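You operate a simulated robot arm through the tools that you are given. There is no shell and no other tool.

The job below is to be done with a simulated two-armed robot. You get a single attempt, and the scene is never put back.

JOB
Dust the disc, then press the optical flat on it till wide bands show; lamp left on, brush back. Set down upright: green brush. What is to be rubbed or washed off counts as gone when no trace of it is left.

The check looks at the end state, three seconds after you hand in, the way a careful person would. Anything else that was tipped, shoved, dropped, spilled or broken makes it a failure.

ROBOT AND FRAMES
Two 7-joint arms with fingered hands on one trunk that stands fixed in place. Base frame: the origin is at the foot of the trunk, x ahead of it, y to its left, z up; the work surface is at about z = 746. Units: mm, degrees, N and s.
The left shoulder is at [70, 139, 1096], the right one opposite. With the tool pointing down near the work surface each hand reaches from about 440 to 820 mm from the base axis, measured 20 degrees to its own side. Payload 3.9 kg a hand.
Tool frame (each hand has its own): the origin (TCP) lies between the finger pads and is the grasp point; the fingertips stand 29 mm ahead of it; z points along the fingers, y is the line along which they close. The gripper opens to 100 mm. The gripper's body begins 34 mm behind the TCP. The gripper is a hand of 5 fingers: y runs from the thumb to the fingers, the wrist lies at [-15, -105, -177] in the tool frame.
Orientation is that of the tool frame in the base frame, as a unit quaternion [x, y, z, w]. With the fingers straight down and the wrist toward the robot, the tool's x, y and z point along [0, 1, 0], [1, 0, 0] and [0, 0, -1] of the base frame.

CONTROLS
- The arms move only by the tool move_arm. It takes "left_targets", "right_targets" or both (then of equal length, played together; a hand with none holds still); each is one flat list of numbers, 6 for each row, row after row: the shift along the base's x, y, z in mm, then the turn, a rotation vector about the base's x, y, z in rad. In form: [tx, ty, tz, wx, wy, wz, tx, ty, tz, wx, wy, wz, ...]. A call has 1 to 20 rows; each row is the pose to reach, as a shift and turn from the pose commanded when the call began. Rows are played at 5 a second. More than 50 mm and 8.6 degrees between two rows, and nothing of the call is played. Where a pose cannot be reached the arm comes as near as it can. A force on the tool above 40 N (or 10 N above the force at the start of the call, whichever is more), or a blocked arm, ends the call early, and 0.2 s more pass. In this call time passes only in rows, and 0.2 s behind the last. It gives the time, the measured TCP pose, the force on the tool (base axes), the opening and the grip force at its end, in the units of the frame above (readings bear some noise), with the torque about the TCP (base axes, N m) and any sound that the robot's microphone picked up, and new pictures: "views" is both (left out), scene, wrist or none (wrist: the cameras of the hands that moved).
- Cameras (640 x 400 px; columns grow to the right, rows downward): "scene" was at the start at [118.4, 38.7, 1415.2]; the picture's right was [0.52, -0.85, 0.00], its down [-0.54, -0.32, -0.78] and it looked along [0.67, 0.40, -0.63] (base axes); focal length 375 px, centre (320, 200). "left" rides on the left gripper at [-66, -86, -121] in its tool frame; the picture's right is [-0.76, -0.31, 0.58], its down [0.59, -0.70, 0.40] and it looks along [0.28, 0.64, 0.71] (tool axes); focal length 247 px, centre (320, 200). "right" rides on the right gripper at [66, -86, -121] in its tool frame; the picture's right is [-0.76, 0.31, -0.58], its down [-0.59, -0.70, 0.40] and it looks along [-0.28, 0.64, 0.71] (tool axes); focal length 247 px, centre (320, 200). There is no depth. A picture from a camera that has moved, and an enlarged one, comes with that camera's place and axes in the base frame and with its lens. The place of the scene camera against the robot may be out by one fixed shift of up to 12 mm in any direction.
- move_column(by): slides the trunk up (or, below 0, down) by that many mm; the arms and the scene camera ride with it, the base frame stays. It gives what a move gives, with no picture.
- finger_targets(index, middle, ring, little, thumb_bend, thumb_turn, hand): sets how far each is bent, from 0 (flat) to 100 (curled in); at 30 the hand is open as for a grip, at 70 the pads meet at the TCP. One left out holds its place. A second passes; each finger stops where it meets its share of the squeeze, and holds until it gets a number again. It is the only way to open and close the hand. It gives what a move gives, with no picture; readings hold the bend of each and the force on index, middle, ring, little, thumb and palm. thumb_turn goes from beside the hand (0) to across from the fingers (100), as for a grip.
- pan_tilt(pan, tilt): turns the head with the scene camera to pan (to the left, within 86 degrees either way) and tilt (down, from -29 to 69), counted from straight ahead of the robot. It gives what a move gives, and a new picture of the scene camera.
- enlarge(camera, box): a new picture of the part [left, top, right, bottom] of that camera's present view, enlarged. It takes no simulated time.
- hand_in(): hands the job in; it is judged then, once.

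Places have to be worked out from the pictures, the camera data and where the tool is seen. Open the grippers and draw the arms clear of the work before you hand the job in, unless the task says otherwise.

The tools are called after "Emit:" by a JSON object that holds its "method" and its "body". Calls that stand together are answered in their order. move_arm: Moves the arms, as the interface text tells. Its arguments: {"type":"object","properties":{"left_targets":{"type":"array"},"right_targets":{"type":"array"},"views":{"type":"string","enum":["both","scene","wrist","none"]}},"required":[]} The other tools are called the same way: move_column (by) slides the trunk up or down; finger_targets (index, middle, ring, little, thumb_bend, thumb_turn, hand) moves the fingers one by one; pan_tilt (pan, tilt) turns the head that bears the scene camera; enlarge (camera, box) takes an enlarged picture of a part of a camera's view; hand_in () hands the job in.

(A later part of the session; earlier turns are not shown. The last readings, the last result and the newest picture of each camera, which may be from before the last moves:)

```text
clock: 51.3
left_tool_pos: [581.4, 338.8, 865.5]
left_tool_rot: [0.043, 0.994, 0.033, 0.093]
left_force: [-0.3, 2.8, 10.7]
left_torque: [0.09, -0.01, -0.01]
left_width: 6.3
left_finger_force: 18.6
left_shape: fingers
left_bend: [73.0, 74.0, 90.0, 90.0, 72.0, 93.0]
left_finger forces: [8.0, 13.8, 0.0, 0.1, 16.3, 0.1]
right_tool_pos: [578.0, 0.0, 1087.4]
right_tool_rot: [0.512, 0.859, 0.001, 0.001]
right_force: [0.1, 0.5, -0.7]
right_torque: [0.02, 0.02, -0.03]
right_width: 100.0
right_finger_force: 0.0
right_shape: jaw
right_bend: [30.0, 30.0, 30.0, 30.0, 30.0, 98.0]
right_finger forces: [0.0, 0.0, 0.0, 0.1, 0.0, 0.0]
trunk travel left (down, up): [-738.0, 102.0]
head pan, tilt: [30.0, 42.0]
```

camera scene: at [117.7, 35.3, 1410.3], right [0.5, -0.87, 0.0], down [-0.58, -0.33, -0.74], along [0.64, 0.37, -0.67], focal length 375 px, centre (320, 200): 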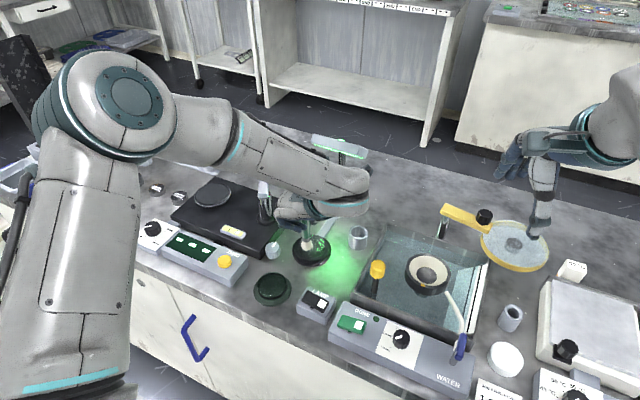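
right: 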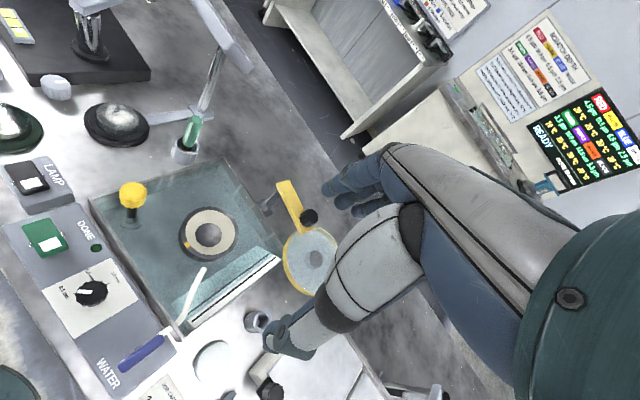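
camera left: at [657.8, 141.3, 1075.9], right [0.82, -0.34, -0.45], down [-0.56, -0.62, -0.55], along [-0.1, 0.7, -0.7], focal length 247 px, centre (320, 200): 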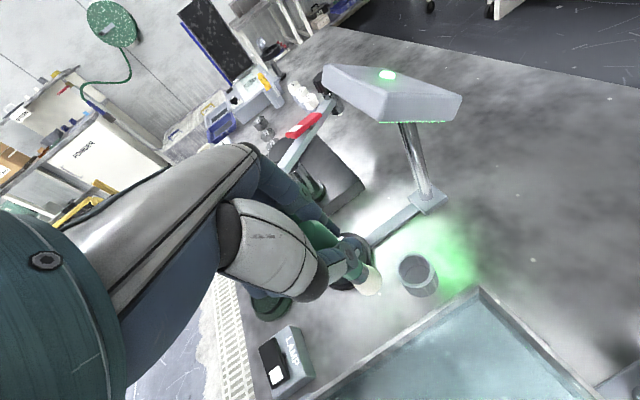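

Good contact (10.7 N). I run an inner and an outer circle over the face at a light press, then lift away.

Emit:
{"method": "move_arm", "body": {"left_targets": [-4, -4, 1, 0, 0, 0, 6, -14, 1, 0, 0, 0, 16, -4, 1, 0, 0, 0, 6, 6, 1, 0, 0, 0, 6, 16, 1, 0, 0, 0, -4, 13.3, 1, 0, 0, 0, -11.3, 6, 1, 0, 0, 0, -14, -4, 1, 0, 0, 0, -11.3, -14, 1, 0, 0, 0, -4, -21.3, 1, 0, 0, 0, 6, -24, 1, 0, 0, 0, 16, -21.3, 1, 0, 0, 0, 23.3, -14, 1, 0, 0, 0, 26, -4, 1, 0, 0, 0, 23.3, 6, 1, 0, 0, 0, 16, 13.3, 1, 0, 0, 0, 6, 16, 1, 0, 0, 0, 6, -4, 1, 0, 0, 0, 6, -10, 25, 0, 0, 0], "views": "none"}}

Emit:
{"method": "move_arm", "body": {"left_targets": [10, -25, 25, 0, 0, 0, 20, -60, 45, 0, 0, 0, 30, -95, 62, 0, 0, 0], "views": "both"}}

Emit:
{"method": "enlarge", "body": {"camera": "scene", "box": [298, 228, 328, 262]}}

Emit:
{"method": "enlarge", "body": {"camera": "scene", "box": [310, 150, 410, 270]}}

Emit:
{"method": "enlarge", "body": {"camera": "left", "box": [260, 180, 480, 340]}}

```text
clock: 55.3
left_tool_pos: [586.7, 328.9, 886.8]
left_tool_rot: [0.042, 0.995, 0.032, 0.09]
left_force: [0.1, -0.1, -0.2]
left_torque: [0.01, 0.02, -0.01]
left_width: 4.5
left_finger_force: 17.7
left_shape: fingers
left_bend: [73.0, 73.0, 90.0, 90.0, 73.0, 93.0]
left_finger forces: [7.8, 12.7, 0.0, 0.0, 15.2, 0.0]
right_tool_pos: [579.5, 0.4, 1087.0]
right_tool_rot: [0.513, 0.859, 0.001, 0.0]
right_force: [-0.3, 1.5, 0.4]
right_torque: [0.01, -0.01, 0.03]
right_width: 99.6
right_finger_force: 0.1
right_shape: jaw
right_bend: [30.0, 30.0, 30.0, 30.0, 30.0, 98.0]
right_finger forces: [0.0, 0.0, 0.0, 0.0, 0.1, 0.0]
trunk travel left (down, up): [-738.0, 102.0]
head pan, tilt: [30.0, 42.0]
```

```text
clock: 56.1
left_tool_pos: [617.5, 233.7, 950.3]
left_tool_rot: [0.042, 0.995, 0.033, 0.09]
left_force: [0.3, -0.1, -0.1]
left_torque: [0.01, -0.03, 0.01]
left_width: 4.5
left_finger_force: 17.7
left_shape: fingers
left_bend: [73.0, 73.0, 90.0, 90.0, 73.0, 93.0]
left_finger forces: [7.1, 12.6, 0.1, 0.0, 14.9, 0.1]
right_tool_pos: [580.5, -0.8, 1086.6]
right_tool_rot: [0.512, 0.859, 0.001, -0.001]
right_force: [1.0, -0.2, 1.5]
right_torque: [0.02, 0.0, -0.03]
right_width: 99.9
right_finger_force: 0.0
right_shape: jaw
right_bend: [30.0, 30.0, 30.0, 30.0, 30.0, 98.0]
right_finger forces: [0.0, 0.0, 0.0, 0.0, 0.1, 0.0]
trunk travel left (down, up): [-738.0, 102.0]
head pan, tilt: [30.0, 42.0]
camera scene: at [117.8, 34.7, 1410.3], right [0.5, -0.87, 0.0], down [-0.58, -0.33, -0.74], along [0.64, 0.37, -0.67], focal length 375 px, centre (320, 200)
camera left: at [652.7, 134.6, 1074.5], right [0.82, -0.34, -0.46], down [-0.56, -0.62, -0.55], along [-0.1, 0.7, -0.7], focal length 247 px, centre (320, 200)
```

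scene: 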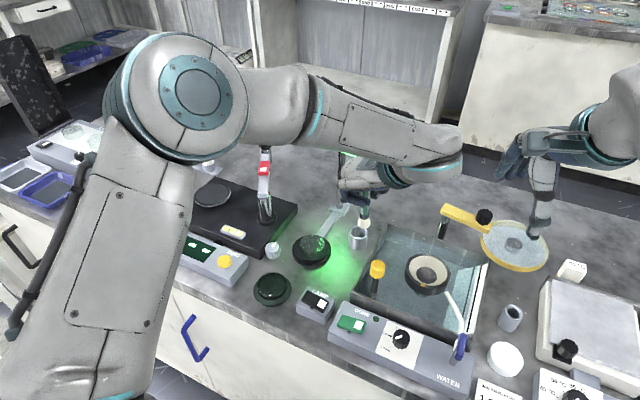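
left: 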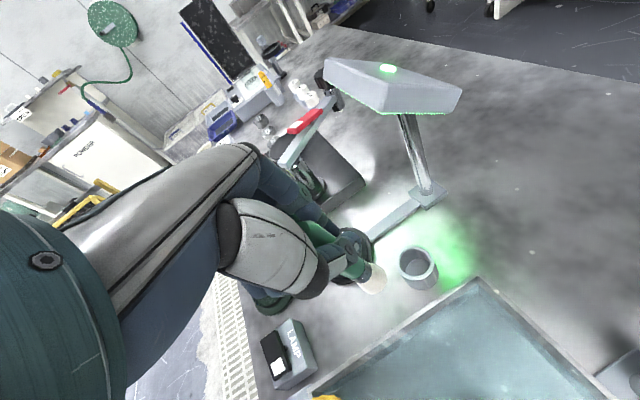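

```text
11.76 times, centred on (313, 245) of scene
camera zoom: at [117.8, 34.7, 1410.3], right [0.5, -0.87, 0.0], down [-0.58, -0.33, -0.74], along [0.64, 0.37, -0.67], focal length 4411 px, centre (402, -329)
```

zoom: 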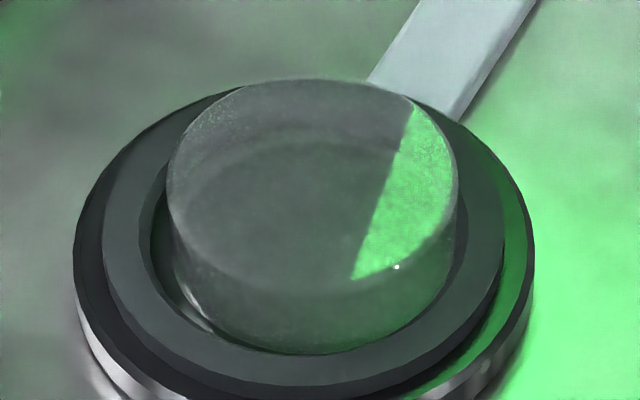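

```text
3.33 times, centred on (360, 210) of scene
camera zoom: at [117.8, 34.7, 1410.3], right [0.5, -0.87, 0.0], down [-0.58, -0.33, -0.74], along [0.64, 0.37, -0.67], focal length 1250 px, centre (187, 167)
```

zoom: 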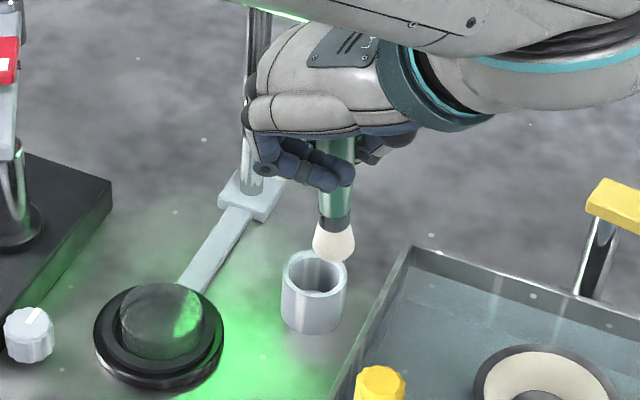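

```text
2.50 times, centred on (370, 260) of left
camera zoom: at [652.7, 134.6, 1074.5], right [0.82, -0.34, -0.46], down [-0.56, -0.62, -0.55], along [-0.1, 0.7, -0.7], focal length 617 px, centre (195, 50)
```

zoom: 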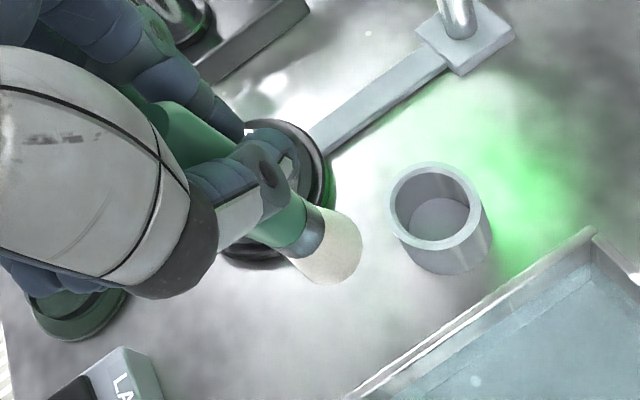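

The brush is above near its cup. I check the disc for traces from the right-hand camera as well.

Emit:
{"method": "enlarge", "body": {"camera": "right", "box": [80, 95, 160, 150]}}

Emit:
{"method": "enlarge", "body": {"camera": "left", "box": [320, 220, 420, 310]}}

```text
7.27 times, centred on (120, 122) of right
camera zoom: at [474.7, 16.2, 1207.8], right [0.63, -0.52, 0.58], down [-0.34, -0.85, -0.4], along [0.7, 0.06, -0.71], focal length 1796 px, centre (1774, 764)
```

zoom: 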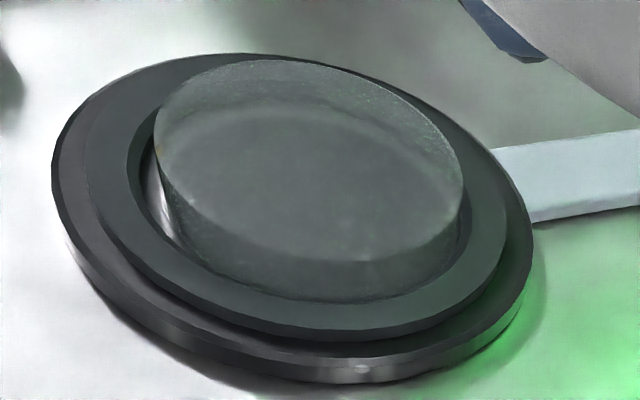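

```text
4.44 times, centred on (370, 265) of left
camera zoom: at [652.7, 134.6, 1074.5], right [0.82, -0.34, -0.46], down [-0.56, -0.62, -0.55], along [-0.1, 0.7, -0.7], focal length 1098 px, centre (98, -89)
```

zoom: 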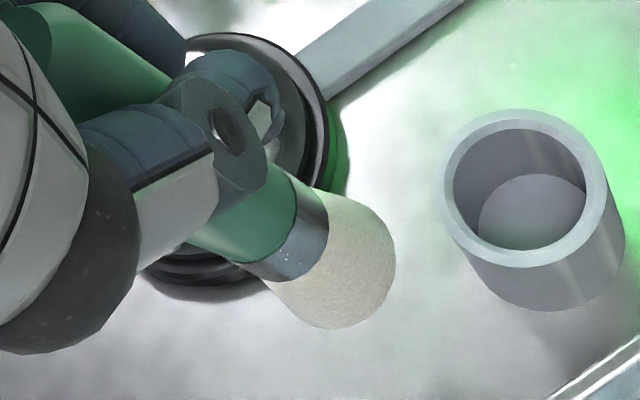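

The disc is clear glass now; the faint ring is its lower edge seen through it. The bristle end sits at TCP + (16, -2, -96), leaning about 5°, and the cup centre is at (677, 251). I bring the bristle end above the cup.

Emit:
{"method": "move_arm", "body": {"left_targets": [15, 7, 0, 0, 0, 0, 30, 13, -5, 0, 0, 0, 43.5, 19, -15, 0, 0, 0, 43.5, 19, -38, 0, 0, 0], "views": "both"}}

Emit:
{"method": "enlarge", "body": {"camera": "left", "box": [300, 200, 440, 320]}}

Emit:
{"method": "enlarge", "body": {"camera": "scene", "box": [320, 170, 400, 270]}}

```text
clock: 57.1
left_tool_pos: [663.4, 254.6, 911.6]
left_tool_rot: [0.042, 0.995, 0.031, 0.091]
left_force: [0.3, 0.1, 0.0]
left_torque: [0.02, 0.01, 0.05]
left_width: 4.2
left_finger_force: 17.4
left_shape: fingers
left_bend: [73.0, 73.0, 90.0, 90.0, 73.0, 93.0]
left_finger forces: [7.0, 12.5, 0.0, 0.1, 14.9, 0.1]
right_tool_pos: [580.6, 0.1, 1086.6]
right_tool_rot: [0.513, 0.858, 0.0, 0.0]
right_force: [-0.3, 0.3, -0.3]
right_torque: [0.01, 0.02, 0.01]
right_width: 99.9
right_finger_force: 0.1
right_shape: jaw
right_bend: [30.0, 30.0, 30.0, 30.0, 30.0, 98.0]
right_finger forces: [0.0, 0.0, 0.0, 0.0, 0.1, 0.0]
trunk travel left (down, up): [-738.0, 102.0]
head pan, tilt: [30.0, 42.0]
camera scene: at [118.2, 36.1, 1410.3], right [0.5, -0.87, 0.0], down [-0.58, -0.33, -0.74], along [0.64, 0.37, -0.67], focal length 375 px, centre (320, 200)
camera left: at [698.8, 153.9, 1035.3], right [0.82, -0.34, -0.45], down [-0.56, -0.62, -0.55], along [-0.1, 0.7, -0.7], focal length 247 px, centre (320, 200)
```

scene: 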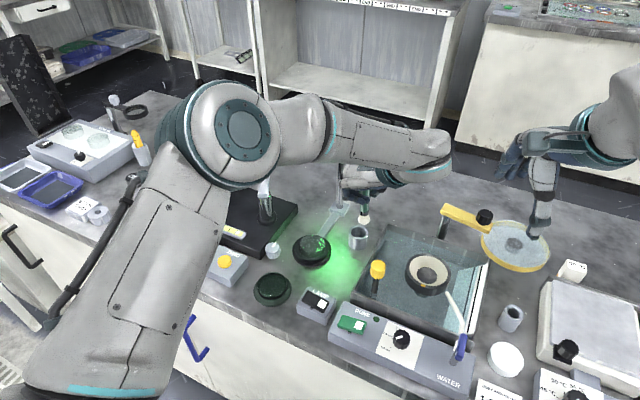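
left: 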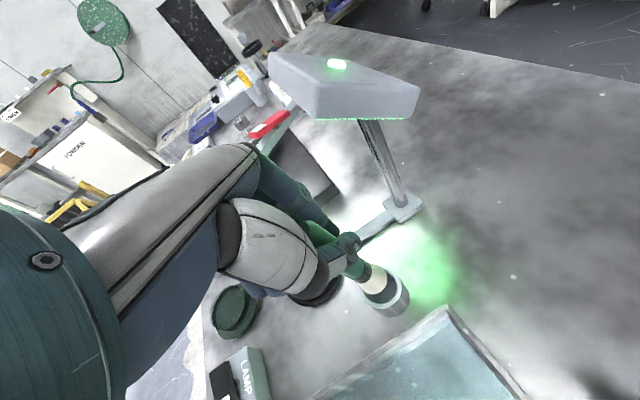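

```text
3.33 times, centred on (370, 260) of left
camera zoom: at [698.8, 153.9, 1035.3], right [0.82, -0.34, -0.45], down [-0.56, -0.62, -0.55], along [-0.1, 0.7, -0.7], focal length 823 px, centre (153, 0)
```

zoom: 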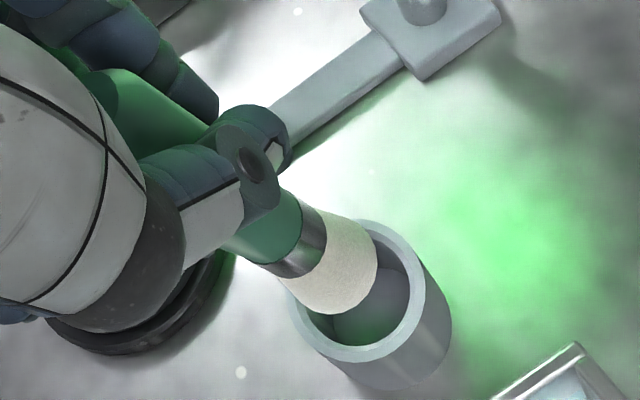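

```text
4.00 times, centred on (360, 220) of scene
camera zoom: at [118.2, 36.1, 1410.3], right [0.5, -0.87, 0.0], down [-0.58, -0.33, -0.74], along [0.64, 0.37, -0.67], focal length 1500 px, centre (160, 120)
```

zoom: 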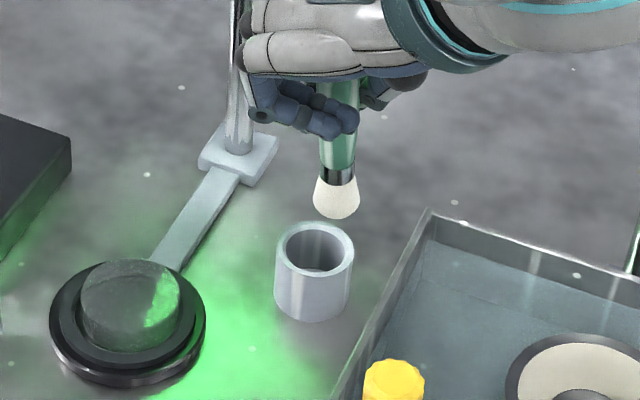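

By both views the bristle end is a few mm off the cup axis, toward -y and +x. I shift by (-4, +6) and lower so the bristle end is just above the rim, then judge again.

Emit:
{"method": "move_arm", "body": {"left_targets": [-4, 6, 0, 0, 0, 0, -4, 6, -12, 0, 0, 0, -4, 6, -24, 0, 0, 0], "views": "wrist"}}

Emit:
{"method": "enlarge", "body": {"camera": "left", "box": [300, 200, 440, 320]}}

Emit:
{"method": "enlarge", "body": {"camera": "scene", "box": [330, 190, 390, 260]}}

```text
clock: 57.9
left_tool_pos: [658.9, 258.0, 888.0]
left_tool_rot: [0.043, 0.994, 0.032, 0.091]
left_force: [-0.2, -0.5, -0.8]
left_torque: [-0.01, 0.01, -0.02]
left_width: 4.4
left_finger_force: 17.1
left_shape: fingers
left_bend: [73.0, 73.0, 90.0, 90.0, 73.0, 93.0]
left_finger forces: [6.9, 12.5, 0.0, 0.0, 14.9, 0.0]
right_tool_pos: [579.7, -1.4, 1087.0]
right_tool_rot: [0.513, 0.859, 0.0, 0.0]
right_force: [0.3, -0.8, -0.2]
right_torque: [-0.03, 0.01, -0.02]
right_width: 99.6
right_finger_force: 0.0
right_shape: jaw
right_bend: [30.0, 30.0, 30.0, 30.0, 30.0, 98.0]
right_finger forces: [0.0, 0.1, 0.0, 0.0, 0.0, 0.0]
trunk travel left (down, up): [-738.0, 102.0]
head pan, tilt: [30.0, 42.0]
camera left: at [694.2, 159.5, 1011.5], right [0.82, -0.34, -0.45], down [-0.56, -0.62, -0.55], along [-0.1, 0.7, -0.7], focal length 247 px, centre (320, 200)
```

left: 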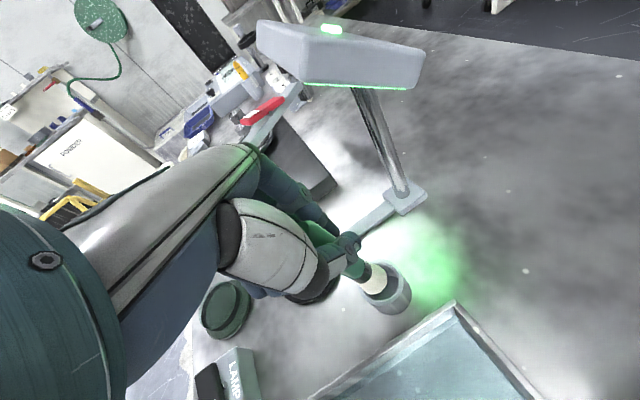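

```text
3.33 times, centred on (370, 260) of left
camera zoom: at [694.2, 159.5, 1011.5], right [0.82, -0.34, -0.45], down [-0.56, -0.62, -0.55], along [-0.1, 0.7, -0.7], focal length 823 px, centre (153, 0)
```

zoom: 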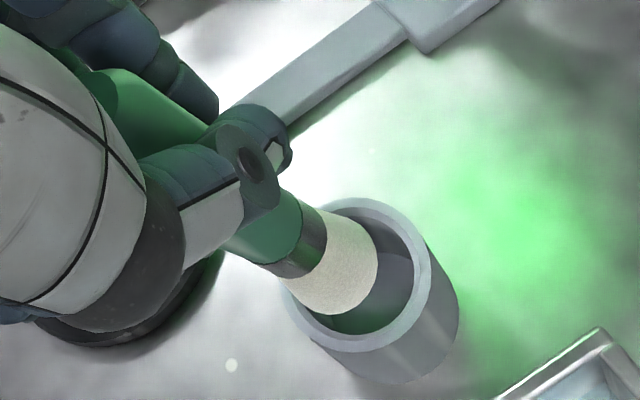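

```text
5.71 times, centred on (360, 225) of scene
camera zoom: at [117.6, 36.2, 1410.3], right [0.5, -0.87, 0.0], down [-0.58, -0.33, -0.74], along [0.64, 0.37, -0.67], focal length 2142 px, centre (91, 57)
```

zoom: 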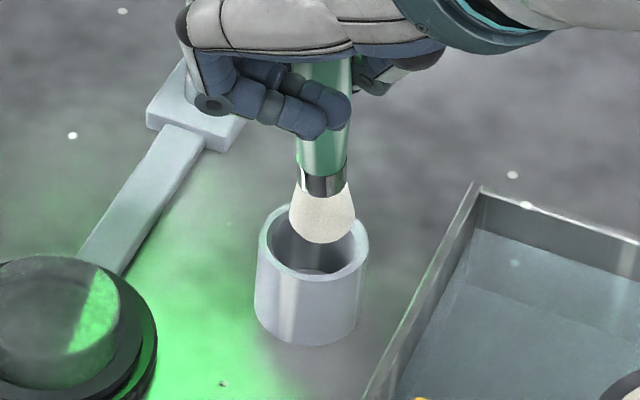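

The bristle end is about 8 mm above the rim and within a couple of mm of the axis. I lower slowly by 12 mm and watch the force for a rim hit.

Emit:
{"method": "move_arm", "body": {"left_targets": [-1, 1, -4, 0, 0, 0, -1, 1, -8, 0, 0, 0, -1, 1, -11, 0, 0, 0], "views": "none"}}

Emit:
{"method": "enlarge", "body": {"camera": "left", "box": [300, 200, 440, 320]}}

Emit:
{"method": "enlarge", "body": {"camera": "scene", "box": [330, 190, 390, 260]}}

```text
clock: 58.7
left_tool_pos: [656.8, 259.9, 876.0]
left_tool_rot: [0.042, 0.994, 0.032, 0.09]
left_force: [-0.6, -0.3, 0.2]
left_torque: [-0.03, 0.01, -0.02]
left_width: 4.4
left_finger_force: 17.3
left_shape: fingers
left_bend: [73.0, 73.0, 90.0, 90.0, 73.0, 93.0]
left_finger forces: [6.9, 12.6, 0.1, 0.0, 14.9, 0.0]
right_tool_pos: [580.3, 0.2, 1087.3]
right_tool_rot: [0.513, 0.858, 0.0, 0.0]
right_force: [-0.7, 0.1, 0.2]
right_torque: [-0.02, -0.03, 0.01]
right_width: 99.8
right_finger_force: 0.1
right_shape: jaw
right_bend: [30.0, 30.0, 30.0, 30.0, 30.0, 98.0]
right_finger forces: [0.1, 0.1, 0.0, 0.0, 0.0, 0.0]
trunk travel left (down, up): [-738.0, 102.0]
head pan, tilt: [30.0, 42.0]
```

```text
3.33 times, centred on (370, 260) of left
camera zoom: at [692.3, 160.6, 1000.2], right [0.82, -0.34, -0.45], down [-0.56, -0.62, -0.55], along [-0.1, 0.7, -0.7], focal length 823 px, centre (153, 0)
```

zoom: 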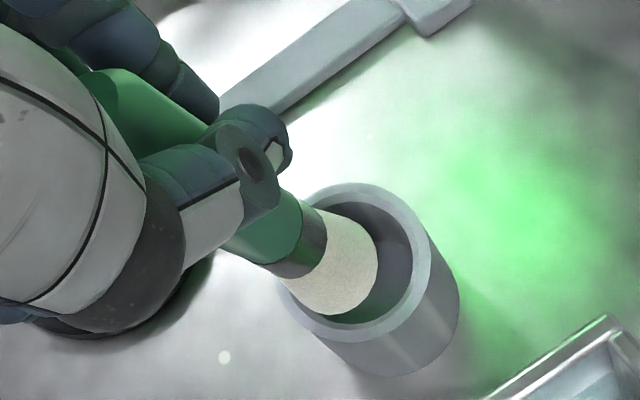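

```text
5.71 times, centred on (360, 225) of scene
camera zoom: at [117.6, 36.1, 1410.3], right [0.5, -0.87, 0.0], down [-0.58, -0.33, -0.74], along [0.64, 0.37, -0.67], focal length 2142 px, centre (91, 57)
```

zoom: 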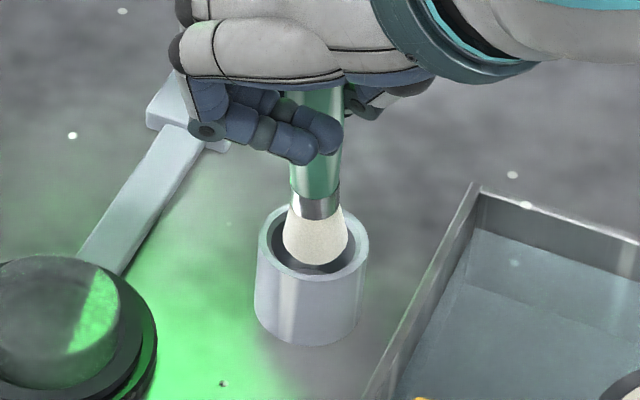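

No contact yet, and the views agree best if the bristle end is about 4 mm above the rim and about (-3, -2) off the axis. I correct by (+2.5, +1.5) and lower 6 mm more.

Emit:
{"method": "move_arm", "body": {"left_targets": [2.5, 1.5, 0, 0, 0, 0, 2.5, 1.5, -3, 0, 0, 0, 2.5, 1.5, -6, 0, 0, 0], "views": "none"}}

Emit:
{"method": "enlarge", "body": {"camera": "left", "box": [330, 220, 420, 300]}}

Emit:
{"method": "enlarge", "body": {"camera": "scene", "box": [335, 205, 385, 260]}}

```text
clock: 59.5
left_tool_pos: [659.5, 262.7, 870.8]
left_tool_rot: [0.043, 0.994, 0.032, 0.091]
left_force: [-0.2, 0.5, -0.3]
left_torque: [-0.01, -0.04, -0.02]
left_width: 4.4
left_finger_force: 17.1
left_shape: fingers
left_bend: [73.0, 73.0, 90.0, 90.0, 73.0, 93.0]
left_finger forces: [6.9, 12.6, 0.1, 0.1, 15.0, 0.0]
right_tool_pos: [580.9, 0.1, 1086.2]
right_tool_rot: [0.513, 0.858, 0.0, 0.0]
right_force: [-0.8, 0.8, 0.5]
right_torque: [-0.01, -0.01, 0.02]
right_width: 99.6
right_finger_force: 0.1
right_shape: jaw
right_bend: [30.0, 30.0, 30.0, 30.0, 30.0, 98.0]
right_finger forces: [0.0, 0.0, 0.1, 0.0, 0.1, 0.1]
trunk travel left (down, up): [-738.0, 102.0]
head pan, tilt: [30.0, 42.0]
```

```text
5.00 times, centred on (375, 260) of left
camera zoom: at [694.9, 162.1, 994.7], right [0.82, -0.34, -0.45], down [-0.56, -0.62, -0.55], along [-0.1, 0.7, -0.7], focal length 1235 px, centre (45, -100)
```

zoom: 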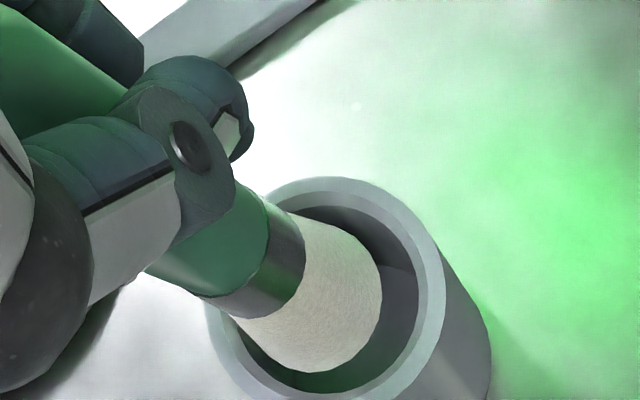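

```text
7.27 times, centred on (360, 232) of scene
camera zoom: at [117.6, 36.1, 1410.3], right [0.5, -0.87, 0.0], down [-0.58, -0.33, -0.74], along [0.64, 0.37, -0.67], focal length 2727 px, centre (29, -36)
```

zoom: 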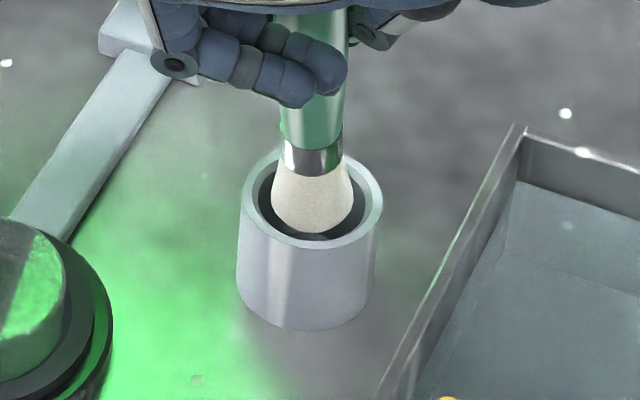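

The bristle end is inside the cup with a gap all round and no side force. I lower 15 mm more, keeping watch on the force.

Emit:
{"method": "move_arm", "body": {"left_targets": [0.5, 0, -5, 0, 0, 0, 1, 0, -10, 0, 0, 0, 1, 0, -15, 0, 0, 0], "views": "none"}}

Emit:
{"method": "enlarge", "body": {"camera": "scene", "box": [335, 205, 385, 260]}}

Emit:
{"method": "enlarge", "body": {"camera": "left", "box": [200, 0, 480, 300]}}

```text
clock: 60.3
left_tool_pos: [660.7, 260.9, 856.7]
left_tool_rot: [0.042, 0.994, 0.032, 0.091]
left_force: [-0.1, -0.4, -0.6]
left_torque: [0.03, 0.01, -0.03]
left_width: 4.4
left_finger_force: 17.0
left_shape: fingers
left_bend: [73.0, 73.0, 90.0, 90.0, 73.0, 93.0]
left_finger forces: [6.8, 12.6, 0.0, 0.0, 14.9, 0.1]
right_tool_pos: [579.9, -0.4, 1086.6]
right_tool_rot: [0.513, 0.858, 0.0, 0.0]
right_force: [-0.1, -0.5, -0.3]
right_torque: [0.01, -0.02, 0.0]
right_width: 99.7
right_finger_force: 0.0
right_shape: jaw
right_bend: [30.0, 30.0, 30.0, 30.0, 30.0, 98.0]
right_finger forces: [0.0, 0.0, 0.0, 0.0, 0.0, 0.0]
trunk travel left (down, up): [-738.0, 102.0]
head pan, tilt: [30.0, 42.0]
```

```text
7.27 times, centred on (360, 232) of scene
camera zoom: at [117.6, 36.1, 1410.3], right [0.5, -0.87, 0.0], down [-0.58, -0.33, -0.74], along [0.64, 0.37, -0.67], focal length 2727 px, centre (29, -36)
```

zoom: 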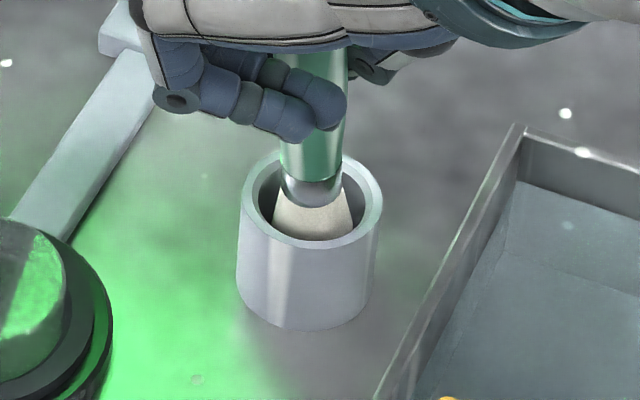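

```text
1.33 times, centred on (340, 150) of left
camera zoom: at [695.9, 161.5, 980.2], right [0.82, -0.34, -0.45], down [-0.56, -0.62, -0.55], along [-0.1, 0.7, -0.7], focal length 329 px, centre (293, 267)
```

zoom: 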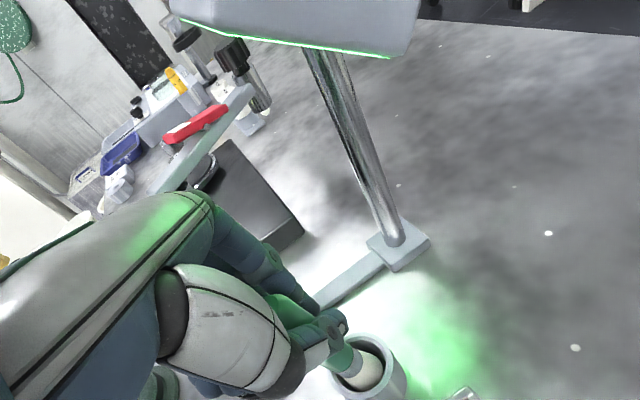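

The brush is centred in the cup with no contact. I now turn it fully upright about its bristle end, then lower to just short of the floor.

Emit:
{"method": "move_arm", "body": {"left_targets": [2.8, -1.2, 0.5, 0.012, 0.029, 0, 5.6, -2.3, 1, 0.024, 0.058, 0, 8.4, -3.5, 1.5, 0.036, 0.087, 0, 8.4, -3.5, -3, 0.036, 0.087, 0, 8.4, -3.5, -6, 0.036, 0.087, 0], "views": "none"}}

Emit:
{"method": "enlarge", "body": {"camera": "scene", "box": [335, 205, 385, 260]}}

Emit:
{"method": "enlarge", "body": {"camera": "left", "box": [300, 200, 440, 320]}}

```text
clock: 61.5
left_tool_pos: [667.9, 256.9, 849.5]
left_tool_rot: [0.046, 0.997, 0.049, 0.047]
left_force: [-0.8, 0.0, -0.5]
left_torque: [0.01, 0.0, 0.0]
left_width: 4.1
left_finger_force: 17.2
left_shape: fingers
left_bend: [73.0, 73.0, 90.0, 90.0, 73.0, 93.0]
left_finger forces: [6.8, 12.5, 0.0, 0.1, 14.8, 0.0]
right_tool_pos: [580.5, -0.7, 1087.9]
right_tool_rot: [0.513, 0.859, 0.0, -0.001]
right_force: [0.1, -1.2, -0.9]
right_torque: [0.02, -0.02, 0.03]
right_width: 100.0
right_finger_force: 0.1
right_shape: jaw
right_bend: [30.0, 30.0, 30.0, 30.0, 30.0, 98.0]
right_finger forces: [0.1, 0.1, 0.0, 0.0, 0.1, 0.0]
trunk travel left (down, up): [-738.0, 102.0]
head pan, tilt: [30.0, 42.0]
```

```text
7.27 times, centred on (360, 232) of scene
camera zoom: at [117.6, 36.0, 1410.3], right [0.5, -0.87, 0.0], down [-0.58, -0.33, -0.74], along [0.64, 0.37, -0.67], focal length 2727 px, centre (29, -36)
```

zoom: 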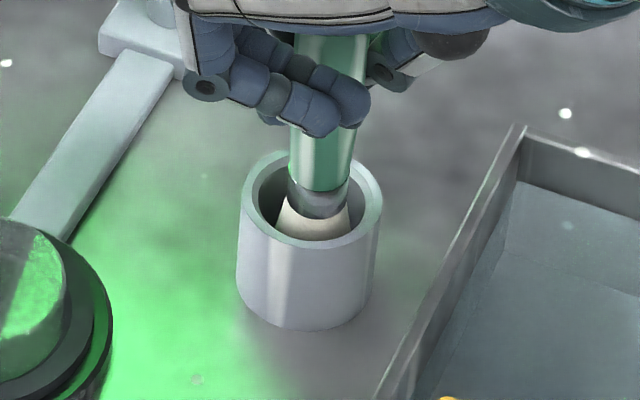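

```text
3.33 times, centred on (370, 260) of left
camera zoom: at [714.3, 153.6, 966.9], right [0.78, -0.32, -0.54], down [-0.61, -0.6, -0.52], along [-0.16, 0.73, -0.67], focal length 823 px, centre (153, 0)
```

zoom: 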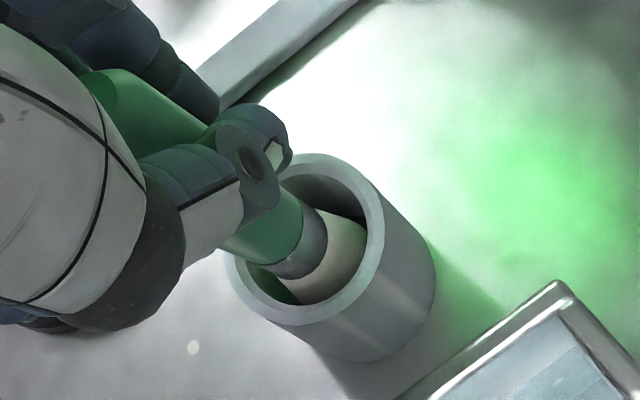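

The brush is nearly plumb now. I lower gently until it touches the cup floor.

Emit:
{"method": "move_arm", "body": {"left_targets": [0, 0, -1.5, 0, 0, 0, 0, 0, -3, 0, 0, 0, 0, 0, -4, 0, 0, 0], "views": "none"}}

```text
clock: 62.3
left_tool_pos: [668.9, 257.8, 847.2]
left_tool_rot: [0.046, 0.997, 0.048, 0.047]
left_force: [-0.2, 0.0, -0.5]
left_torque: [0.01, 0.0, 0.02]
left_width: 4.2
left_finger_force: 17.2
left_shape: fingers
left_bend: [73.0, 73.0, 90.0, 90.0, 73.0, 93.0]
left_finger forces: [6.8, 12.5, 0.0, 0.0, 14.8, 0.0]
right_tool_pos: [579.8, 0.6, 1088.2]
right_tool_rot: [0.513, 0.858, 0.0, 0.0]
right_force: [-0.4, -0.5, 0.1]
right_torque: [0.0, 0.04, 0.0]
right_width: 100.1
right_finger_force: 0.0
right_shape: jaw
right_bend: [30.0, 30.0, 30.0, 30.0, 30.0, 98.0]
right_finger forces: [0.1, 0.0, 0.0, 0.0, 0.0, 0.0]
trunk travel left (down, up): [-738.0, 102.0]
head pan, tilt: [30.0, 42.0]
```

No floor contact yet; a few more small steps down.

Emit:
{"method": "move_arm", "body": {"left_targets": [0, 0, -1, 0, 0, 0, 0, 0, -2, 0, 0, 0, 0, 0, -3, 0, 0, 0], "views": "none"}}

```text
clock: 63.1
left_tool_pos: [669.7, 257.4, 842.5]
left_tool_rot: [0.046, 0.997, 0.048, 0.047]
left_force: [1.2, 1.0, -0.5]
left_torque: [-0.02, 0.02, -0.01]
left_width: 4.2
left_finger_force: 17.4
left_shape: fingers
left_bend: [73.0, 73.0, 90.0, 90.0, 73.0, 93.0]
left_finger forces: [6.9, 12.7, 0.1, 0.0, 14.8, 0.0]
right_tool_pos: [580.1, 1.0, 1087.6]
right_tool_rot: [0.512, 0.859, 0.0, 0.0]
right_force: [0.5, 0.2, -0.1]
right_torque: [-0.04, 0.02, 0.0]
right_width: 99.9
right_finger_force: 0.1
right_shape: jaw
right_bend: [30.0, 30.0, 30.0, 30.0, 30.0, 98.0]
right_finger forces: [0.0, 0.0, 0.0, 0.1, 0.1, 0.1]
trunk travel left (down, up): [-738.0, 102.0]
head pan, tilt: [30.0, 42.0]
```

Still free. I continue by small steps and look.

Emit:
{"method": "move_arm", "body": {"left_targets": [0, 0, -1, 0, 0, 0, 0, 0, -2, 0, 0, 0, 0, 0, -3, 0, 0, 0], "views": "none"}}

Emit:
{"method": "enlarge", "body": {"camera": "scene", "box": [335, 205, 385, 260]}}

Emit:
{"method": "enlarge", "body": {"camera": "left", "box": [300, 200, 440, 320]}}

```text
clock: 63.9
left_tool_pos: [670.2, 257.9, 839.2]
left_tool_rot: [0.046, 0.997, 0.049, 0.047]
left_force: [0.2, 0.3, -0.4]
left_torque: [0.01, 0.0, -0.01]
left_width: 4.2
left_finger_force: 17.4
left_shape: fingers
left_bend: [73.0, 73.0, 90.0, 90.0, 73.0, 93.0]
left_finger forces: [6.8, 12.7, 0.0, 0.1, 14.7, 0.1]
right_tool_pos: [579.4, 0.7, 1087.7]
right_tool_rot: [0.513, 0.858, -0.001, 0.001]
right_force: [0.6, -0.4, 0.4]
right_torque: [-0.05, -0.01, 0.02]
right_width: 99.8
right_finger_force: 0.0
right_shape: jaw
right_bend: [30.0, 30.0, 30.0, 30.0, 30.0, 98.0]
right_finger forces: [0.1, 0.0, 0.0, 0.2, 0.1, 0.0]
trunk travel left (down, up): [-738.0, 102.0]
head pan, tilt: [30.0, 42.0]
```

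```text
7.27 times, centred on (360, 232) of scene
camera zoom: at [117.5, 36.0, 1410.3], right [0.5, -0.87, 0.0], down [-0.58, -0.33, -0.74], along [0.64, 0.37, -0.67], focal length 2727 px, centre (29, -36)
```

zoom: 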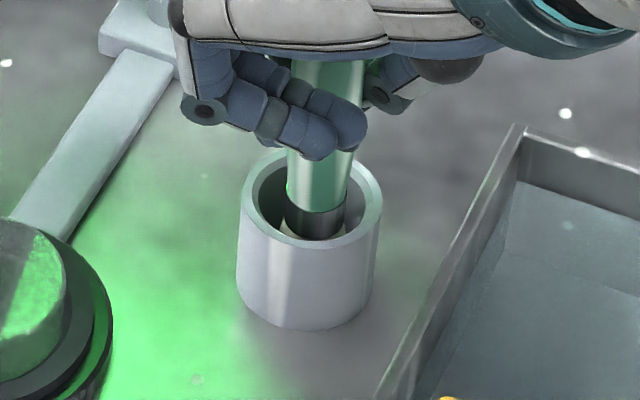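

```text
3.33 times, centred on (370, 260) of left
camera zoom: at [715.1, 154.1, 956.6], right [0.78, -0.32, -0.54], down [-0.61, -0.6, -0.52], along [-0.16, 0.73, -0.67], focal length 823 px, centre (153, 0)
```

zoom: 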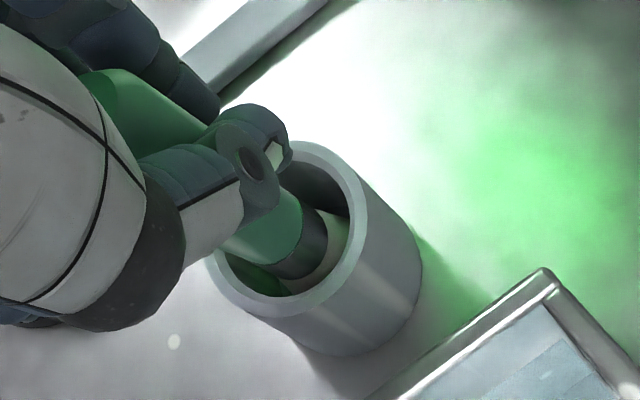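

This matches the starting picture of the brush in its cup very closely, so the floor must be near. A little further down.

Emit:
{"method": "move_arm", "body": {"left_targets": [-1, 0, -1, 0, 0, 0, -1, 0, -2, 0, 0, 0, -1, 0, -3, 0, 0, 0], "views": "none"}}

```text
clock: 64.7
left_tool_pos: [668.4, 258.2, 839.0]
left_tool_rot: [0.046, 0.997, 0.05, 0.048]
left_force: [1.4, 0.4, 8.0]
left_torque: [0.03, -0.06, -0.03]
left_width: 3.9
left_finger_force: 18.5
left_shape: fingers
left_bend: [73.0, 73.0, 90.0, 90.0, 74.0, 93.0]
left_finger forces: [7.9, 13.0, 0.0, 0.1, 16.3, 0.1]
right_tool_pos: [578.5, -1.1, 1087.4]
right_tool_rot: [0.513, 0.858, 0.001, 0.001]
right_force: [0.2, 0.2, 0.0]
right_torque: [-0.03, 0.02, 0.0]
right_width: 99.8
right_finger_force: 0.0
right_shape: jaw
right_bend: [30.0, 30.0, 30.0, 30.0, 30.0, 98.0]
right_finger forces: [0.1, 0.1, 0.1, 0.1, 0.0, 0.1]
trunk travel left (down, up): [-738.0, 102.0]
head pan, tilt: [30.0, 42.0]
```

The brush stands on the floor (8 N). I ease up 2 mm to unload it, then open the fingers a little at a time.

Emit:
{"method": "move_arm", "body": {"left_targets": [0, 0, 1, 0, 0, 0, 0, 0, 2, 0, 0, 0], "views": "none"}}

Emit:
{"method": "finger_targets", "body": {"hand": "left", "index": 67, "middle": 67, "thumb_bend": 68}}

Emit:
{"method": "enlarge", "body": {"camera": "scene", "box": [335, 205, 385, 260]}}

Emit:
{"method": "enlarge", "body": {"camera": "left", "box": [270, 180, 410, 300]}}

```text
clock: 65.3
left_tool_pos: [669.1, 257.8, 839.5]
left_tool_rot: [0.046, 0.997, 0.049, 0.047]
left_force: [1.2, 1.2, 5.7]
left_torque: [0.04, -0.05, 0.01]
left_width: 3.8
left_finger_force: 18.3
left_shape: fingers
left_bend: [73.0, 73.0, 90.0, 90.0, 74.0, 93.0]
left_finger forces: [7.8, 12.9, 0.1, 0.0, 15.9, 0.1]
right_tool_pos: [580.0, 0.6, 1088.0]
right_tool_rot: [0.513, 0.858, 0.0, 0.0]
right_force: [-0.5, -0.2, -0.4]
right_torque: [0.02, -0.03, 0.01]
right_width: 99.6
right_finger_force: 0.0
right_shape: jaw
right_bend: [30.0, 30.0, 30.0, 30.0, 30.0, 98.0]
right_finger forces: [0.1, 0.0, 0.0, 0.0, 0.0, 0.0]
trunk travel left (down, up): [-738.0, 102.0]
head pan, tilt: [30.0, 42.0]
```

```text
clock: 66.3
left_tool_pos: [667.8, 257.9, 839.7]
left_tool_rot: [0.046, 0.997, 0.048, 0.048]
left_force: [3.1, 0.3, 5.2]
left_torque: [-0.04, -0.08, 0.05]
left_width: 7.1
left_finger_force: 3.6
left_shape: fingers
left_bend: [67.0, 66.0, 90.0, 90.0, 68.0, 98.0]
left_finger forces: [0.0, 2.2, 0.0, 0.0, 5.4, 0.0]
right_tool_pos: [580.8, -1.1, 1087.6]
right_tool_rot: [0.513, 0.858, -0.001, -0.001]
right_force: [0.0, 0.8, -0.6]
right_torque: [0.01, 0.02, 0.0]
right_width: 99.9
right_finger_force: 0.1
right_shape: jaw
right_bend: [30.0, 30.0, 30.0, 30.0, 30.0, 98.0]
right_finger forces: [0.0, 0.0, 0.0, 0.0, 0.1, 0.0]
trunk travel left (down, up): [-738.0, 102.0]
head pan, tilt: [30.0, 42.0]
```

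```text
7.27 times, centred on (360, 232) of scene
camera zoom: at [116.8, 35.6, 1410.4], right [0.5, -0.87, 0.0], down [-0.58, -0.33, -0.74], along [0.64, 0.37, -0.67], focal length 2727 px, centre (29, -36)
```

zoom: 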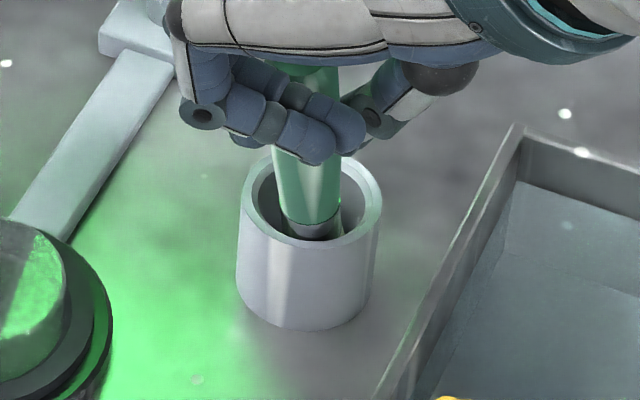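

```text
3.33 times, centred on (340, 240) of left
camera zoom: at [713.6, 153.8, 956.3], right [0.78, -0.32, -0.53], down [-0.61, -0.6, -0.52], along [-0.16, 0.73, -0.67], focal length 823 px, centre (253, 67)
```

zoom: 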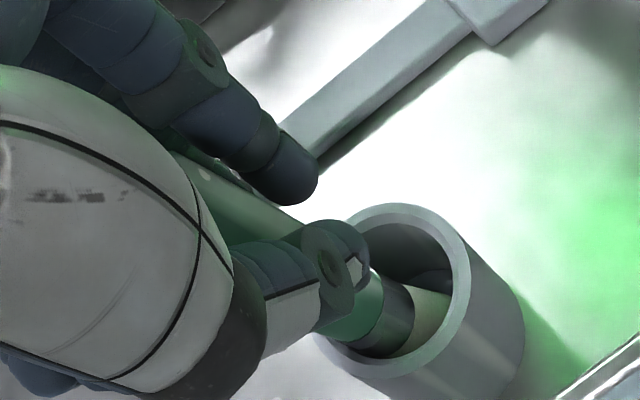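

The brush now leans a few degrees toward the fingers (+y, -x), because the thumb still pushes. I shift the loosely closed hand by (+3, -5) to bring the handle plumb, and look.

Emit:
{"method": "move_arm", "body": {"left_targets": [1.5, -2.5, 0.5, 0, 0, 0, 3, -5, 1, 0, 0, 0], "views": "none"}}

Emit:
{"method": "enlarge", "body": {"camera": "scene", "box": [335, 205, 385, 260]}}

Emit:
{"method": "enlarge", "body": {"camera": "left", "box": [270, 180, 410, 300]}}

```text
clock: 66.9
left_tool_pos: [669.5, 252.4, 840.3]
left_tool_rot: [0.044, 0.997, 0.048, 0.047]
left_force: [0.4, 1.8, 2.3]
left_torque: [0.02, -0.06, 0.0]
left_width: 7.5
left_finger_force: 4.2
left_shape: fingers
left_bend: [67.0, 65.0, 90.0, 90.0, 68.0, 98.0]
left_finger forces: [0.0, 2.5, 1.2, 0.0, 3.1, 0.0]
right_tool_pos: [580.4, -1.1, 1087.0]
right_tool_rot: [0.513, 0.858, 0.0, 0.0]
right_force: [0.8, 0.0, -0.4]
right_torque: [-0.03, 0.03, -0.02]
right_width: 99.7
right_finger_force: 0.0
right_shape: jaw
right_bend: [30.0, 30.0, 30.0, 30.0, 30.0, 98.0]
right_finger forces: [0.1, 0.0, 0.0, 0.1, 0.0, 0.0]
trunk travel left (down, up): [-738.0, 102.0]
head pan, tilt: [30.0, 42.0]
```

```text
7.27 times, centred on (360, 232) of scene
camera zoom: at [117.4, 36.1, 1410.3], right [0.5, -0.87, 0.0], down [-0.58, -0.33, -0.74], along [0.64, 0.37, -0.67], focal length 2727 px, centre (29, -36)
```

zoom: 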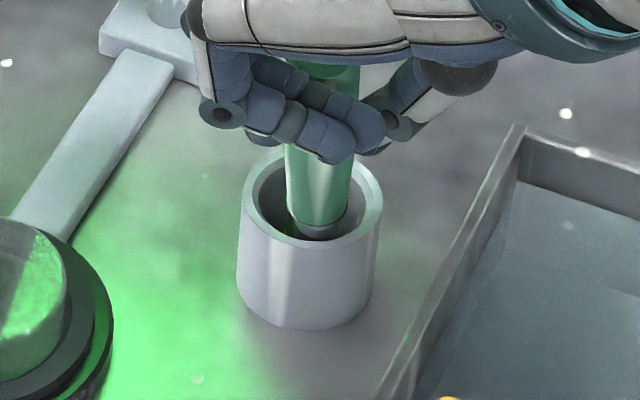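

```text
3.33 times, centred on (340, 240) of left
camera zoom: at [716.3, 149.2, 956.8], right [0.78, -0.32, -0.54], down [-0.6, -0.6, -0.52], along [-0.16, 0.73, -0.67], focal length 823 px, centre (253, 67)
```

zoom: 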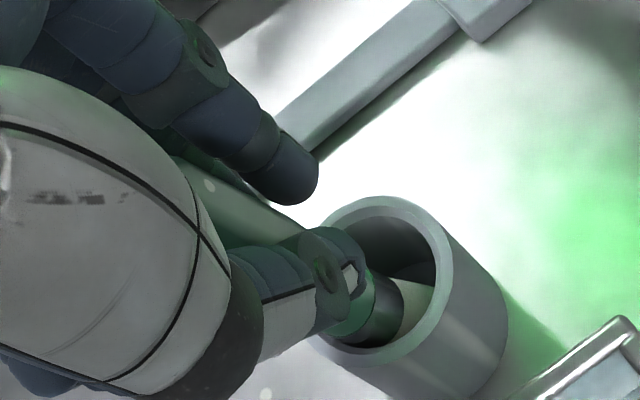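

Left-right it is plumb now, but it still leans about 5° toward the robot. I shift +5 mm in x.

Emit:
{"method": "move_arm", "body": {"left_targets": [2.5, 0, 0.5, 0, 0, 0, 5, 0, 0.5, 0, 0, 0], "views": "none"}}

Emit:
{"method": "enlarge", "body": {"camera": "scene", "box": [335, 205, 385, 260]}}

Emit:
{"method": "enlarge", "body": {"camera": "left", "box": [270, 180, 410, 300]}}

```text
clock: 67.5
left_tool_pos: [675.5, 252.4, 839.9]
left_tool_rot: [0.046, 0.997, 0.048, 0.047]
left_force: [0.7, -0.1, 0.6]
left_torque: [0.01, -0.01, 0.02]
left_width: 9.3
left_finger_force: 2.3
left_shape: fingers
left_bend: [67.0, 65.0, 90.0, 90.0, 67.0, 99.0]
left_finger forces: [0.0, 1.9, 0.1, 0.0, 2.0, 0.0]
right_tool_pos: [580.9, -0.2, 1087.4]
right_tool_rot: [0.513, 0.859, 0.0, 0.0]
right_force: [-0.4, -0.7, 0.2]
right_torque: [-0.01, 0.02, -0.02]
right_width: 99.8
right_finger_force: 0.1
right_shape: jaw
right_bend: [30.0, 30.0, 30.0, 30.0, 30.0, 98.0]
right_finger forces: [0.0, 0.1, 0.0, 0.0, 0.0, 0.0]
trunk travel left (down, up): [-738.0, 102.0]
head pan, tilt: [30.0, 42.0]
```

```text
7.27 times, centred on (360, 232) of scene
camera zoom: at [117.3, 36.0, 1410.3], right [0.5, -0.87, 0.0], down [-0.58, -0.33, -0.74], along [0.64, 0.37, -0.67], focal length 2727 px, centre (29, -36)
```

zoom: 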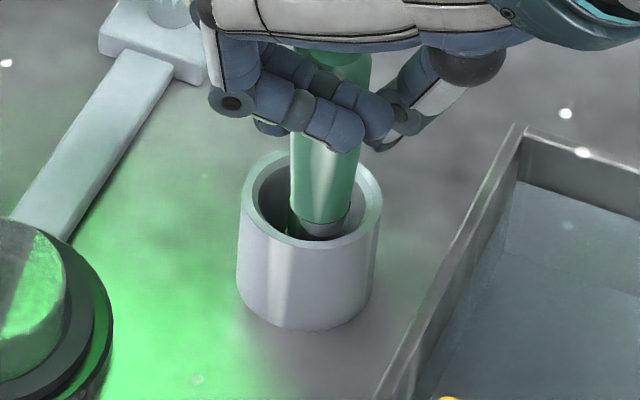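

```text
3.33 times, centred on (340, 240) of left
camera zoom: at [721.4, 148.7, 957.0], right [0.78, -0.32, -0.54], down [-0.61, -0.6, -0.52], along [-0.16, 0.73, -0.67], focal length 823 px, centre (253, 67)
```

zoom: 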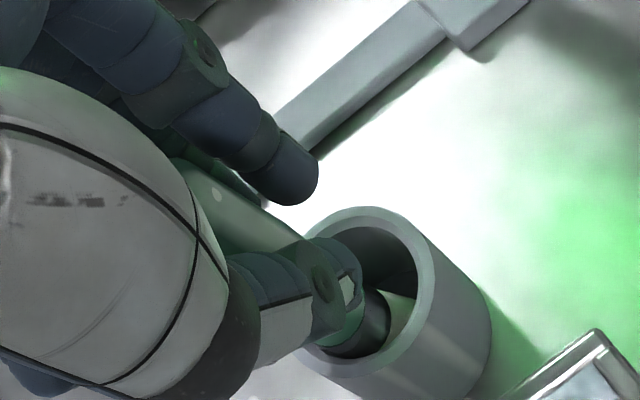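

Forces are balanced now (1.9 vs 2.0 N, nothing on the tool). I open both sides a little together and check.

Emit:
{"method": "finger_targets", "body": {"hand": "left", "index": 61, "middle": 61, "thumb_bend": 62}}

Emit:
{"method": "enlarge", "body": {"camera": "scene", "box": [335, 205, 385, 260]}}

Emit:
{"method": "enlarge", "body": {"camera": "left", "box": [270, 180, 410, 300]}}

```text
clock: 68.5
left_tool_pos: [677.5, 251.7, 841.0]
left_tool_rot: [0.046, 0.997, 0.049, 0.046]
left_force: [-0.6, -0.5, 1.3]
left_torque: [0.02, 0.02, 0.02]
left_width: 21.1
left_finger_force: 0.0
left_shape: fingers
left_bend: [61.0, 61.0, 90.0, 90.0, 62.0, 100.0]
left_finger forces: [0.1, 0.0, 0.0, 0.0, 0.0, 0.1]
right_tool_pos: [580.8, -0.1, 1086.7]
right_tool_rot: [0.513, 0.859, 0.0, 0.0]
right_force: [0.6, 0.7, -1.0]
right_torque: [0.0, 0.0, 0.02]
right_width: 99.8
right_finger_force: 0.0
right_shape: jaw
right_bend: [30.0, 30.0, 30.0, 30.0, 30.0, 98.0]
right_finger forces: [0.0, 0.1, 0.0, 0.1, 0.0, 0.1]
trunk travel left (down, up): [-738.0, 102.0]
head pan, tilt: [30.0, 42.0]
```

```text
7.27 times, centred on (360, 232) of scene
camera zoom: at [117.4, 36.0, 1410.3], right [0.5, -0.87, 0.0], down [-0.58, -0.33, -0.74], along [0.64, 0.37, -0.67], focal length 2727 px, centre (29, -36)
```

zoom: 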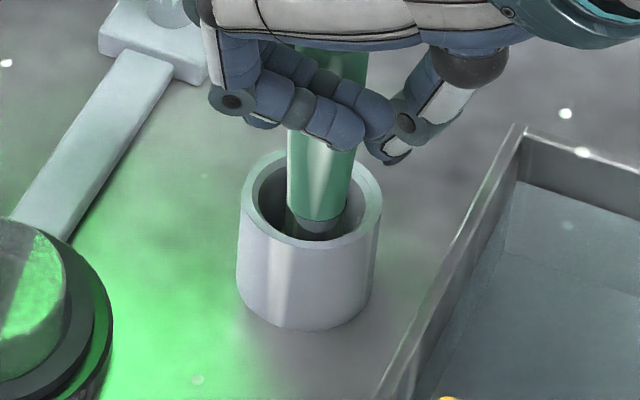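

```text
3.33 times, centred on (340, 240) of left
camera zoom: at [721.6, 148.8, 957.4], right [0.78, -0.32, -0.54], down [-0.61, -0.6, -0.52], along [-0.16, 0.73, -0.67], focal length 823 px, centre (253, 67)
```

zoom: 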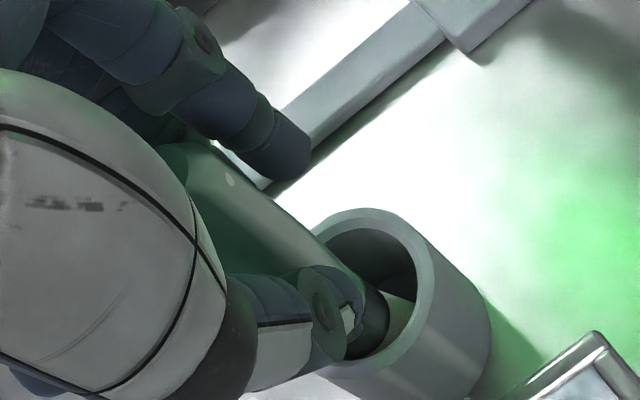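

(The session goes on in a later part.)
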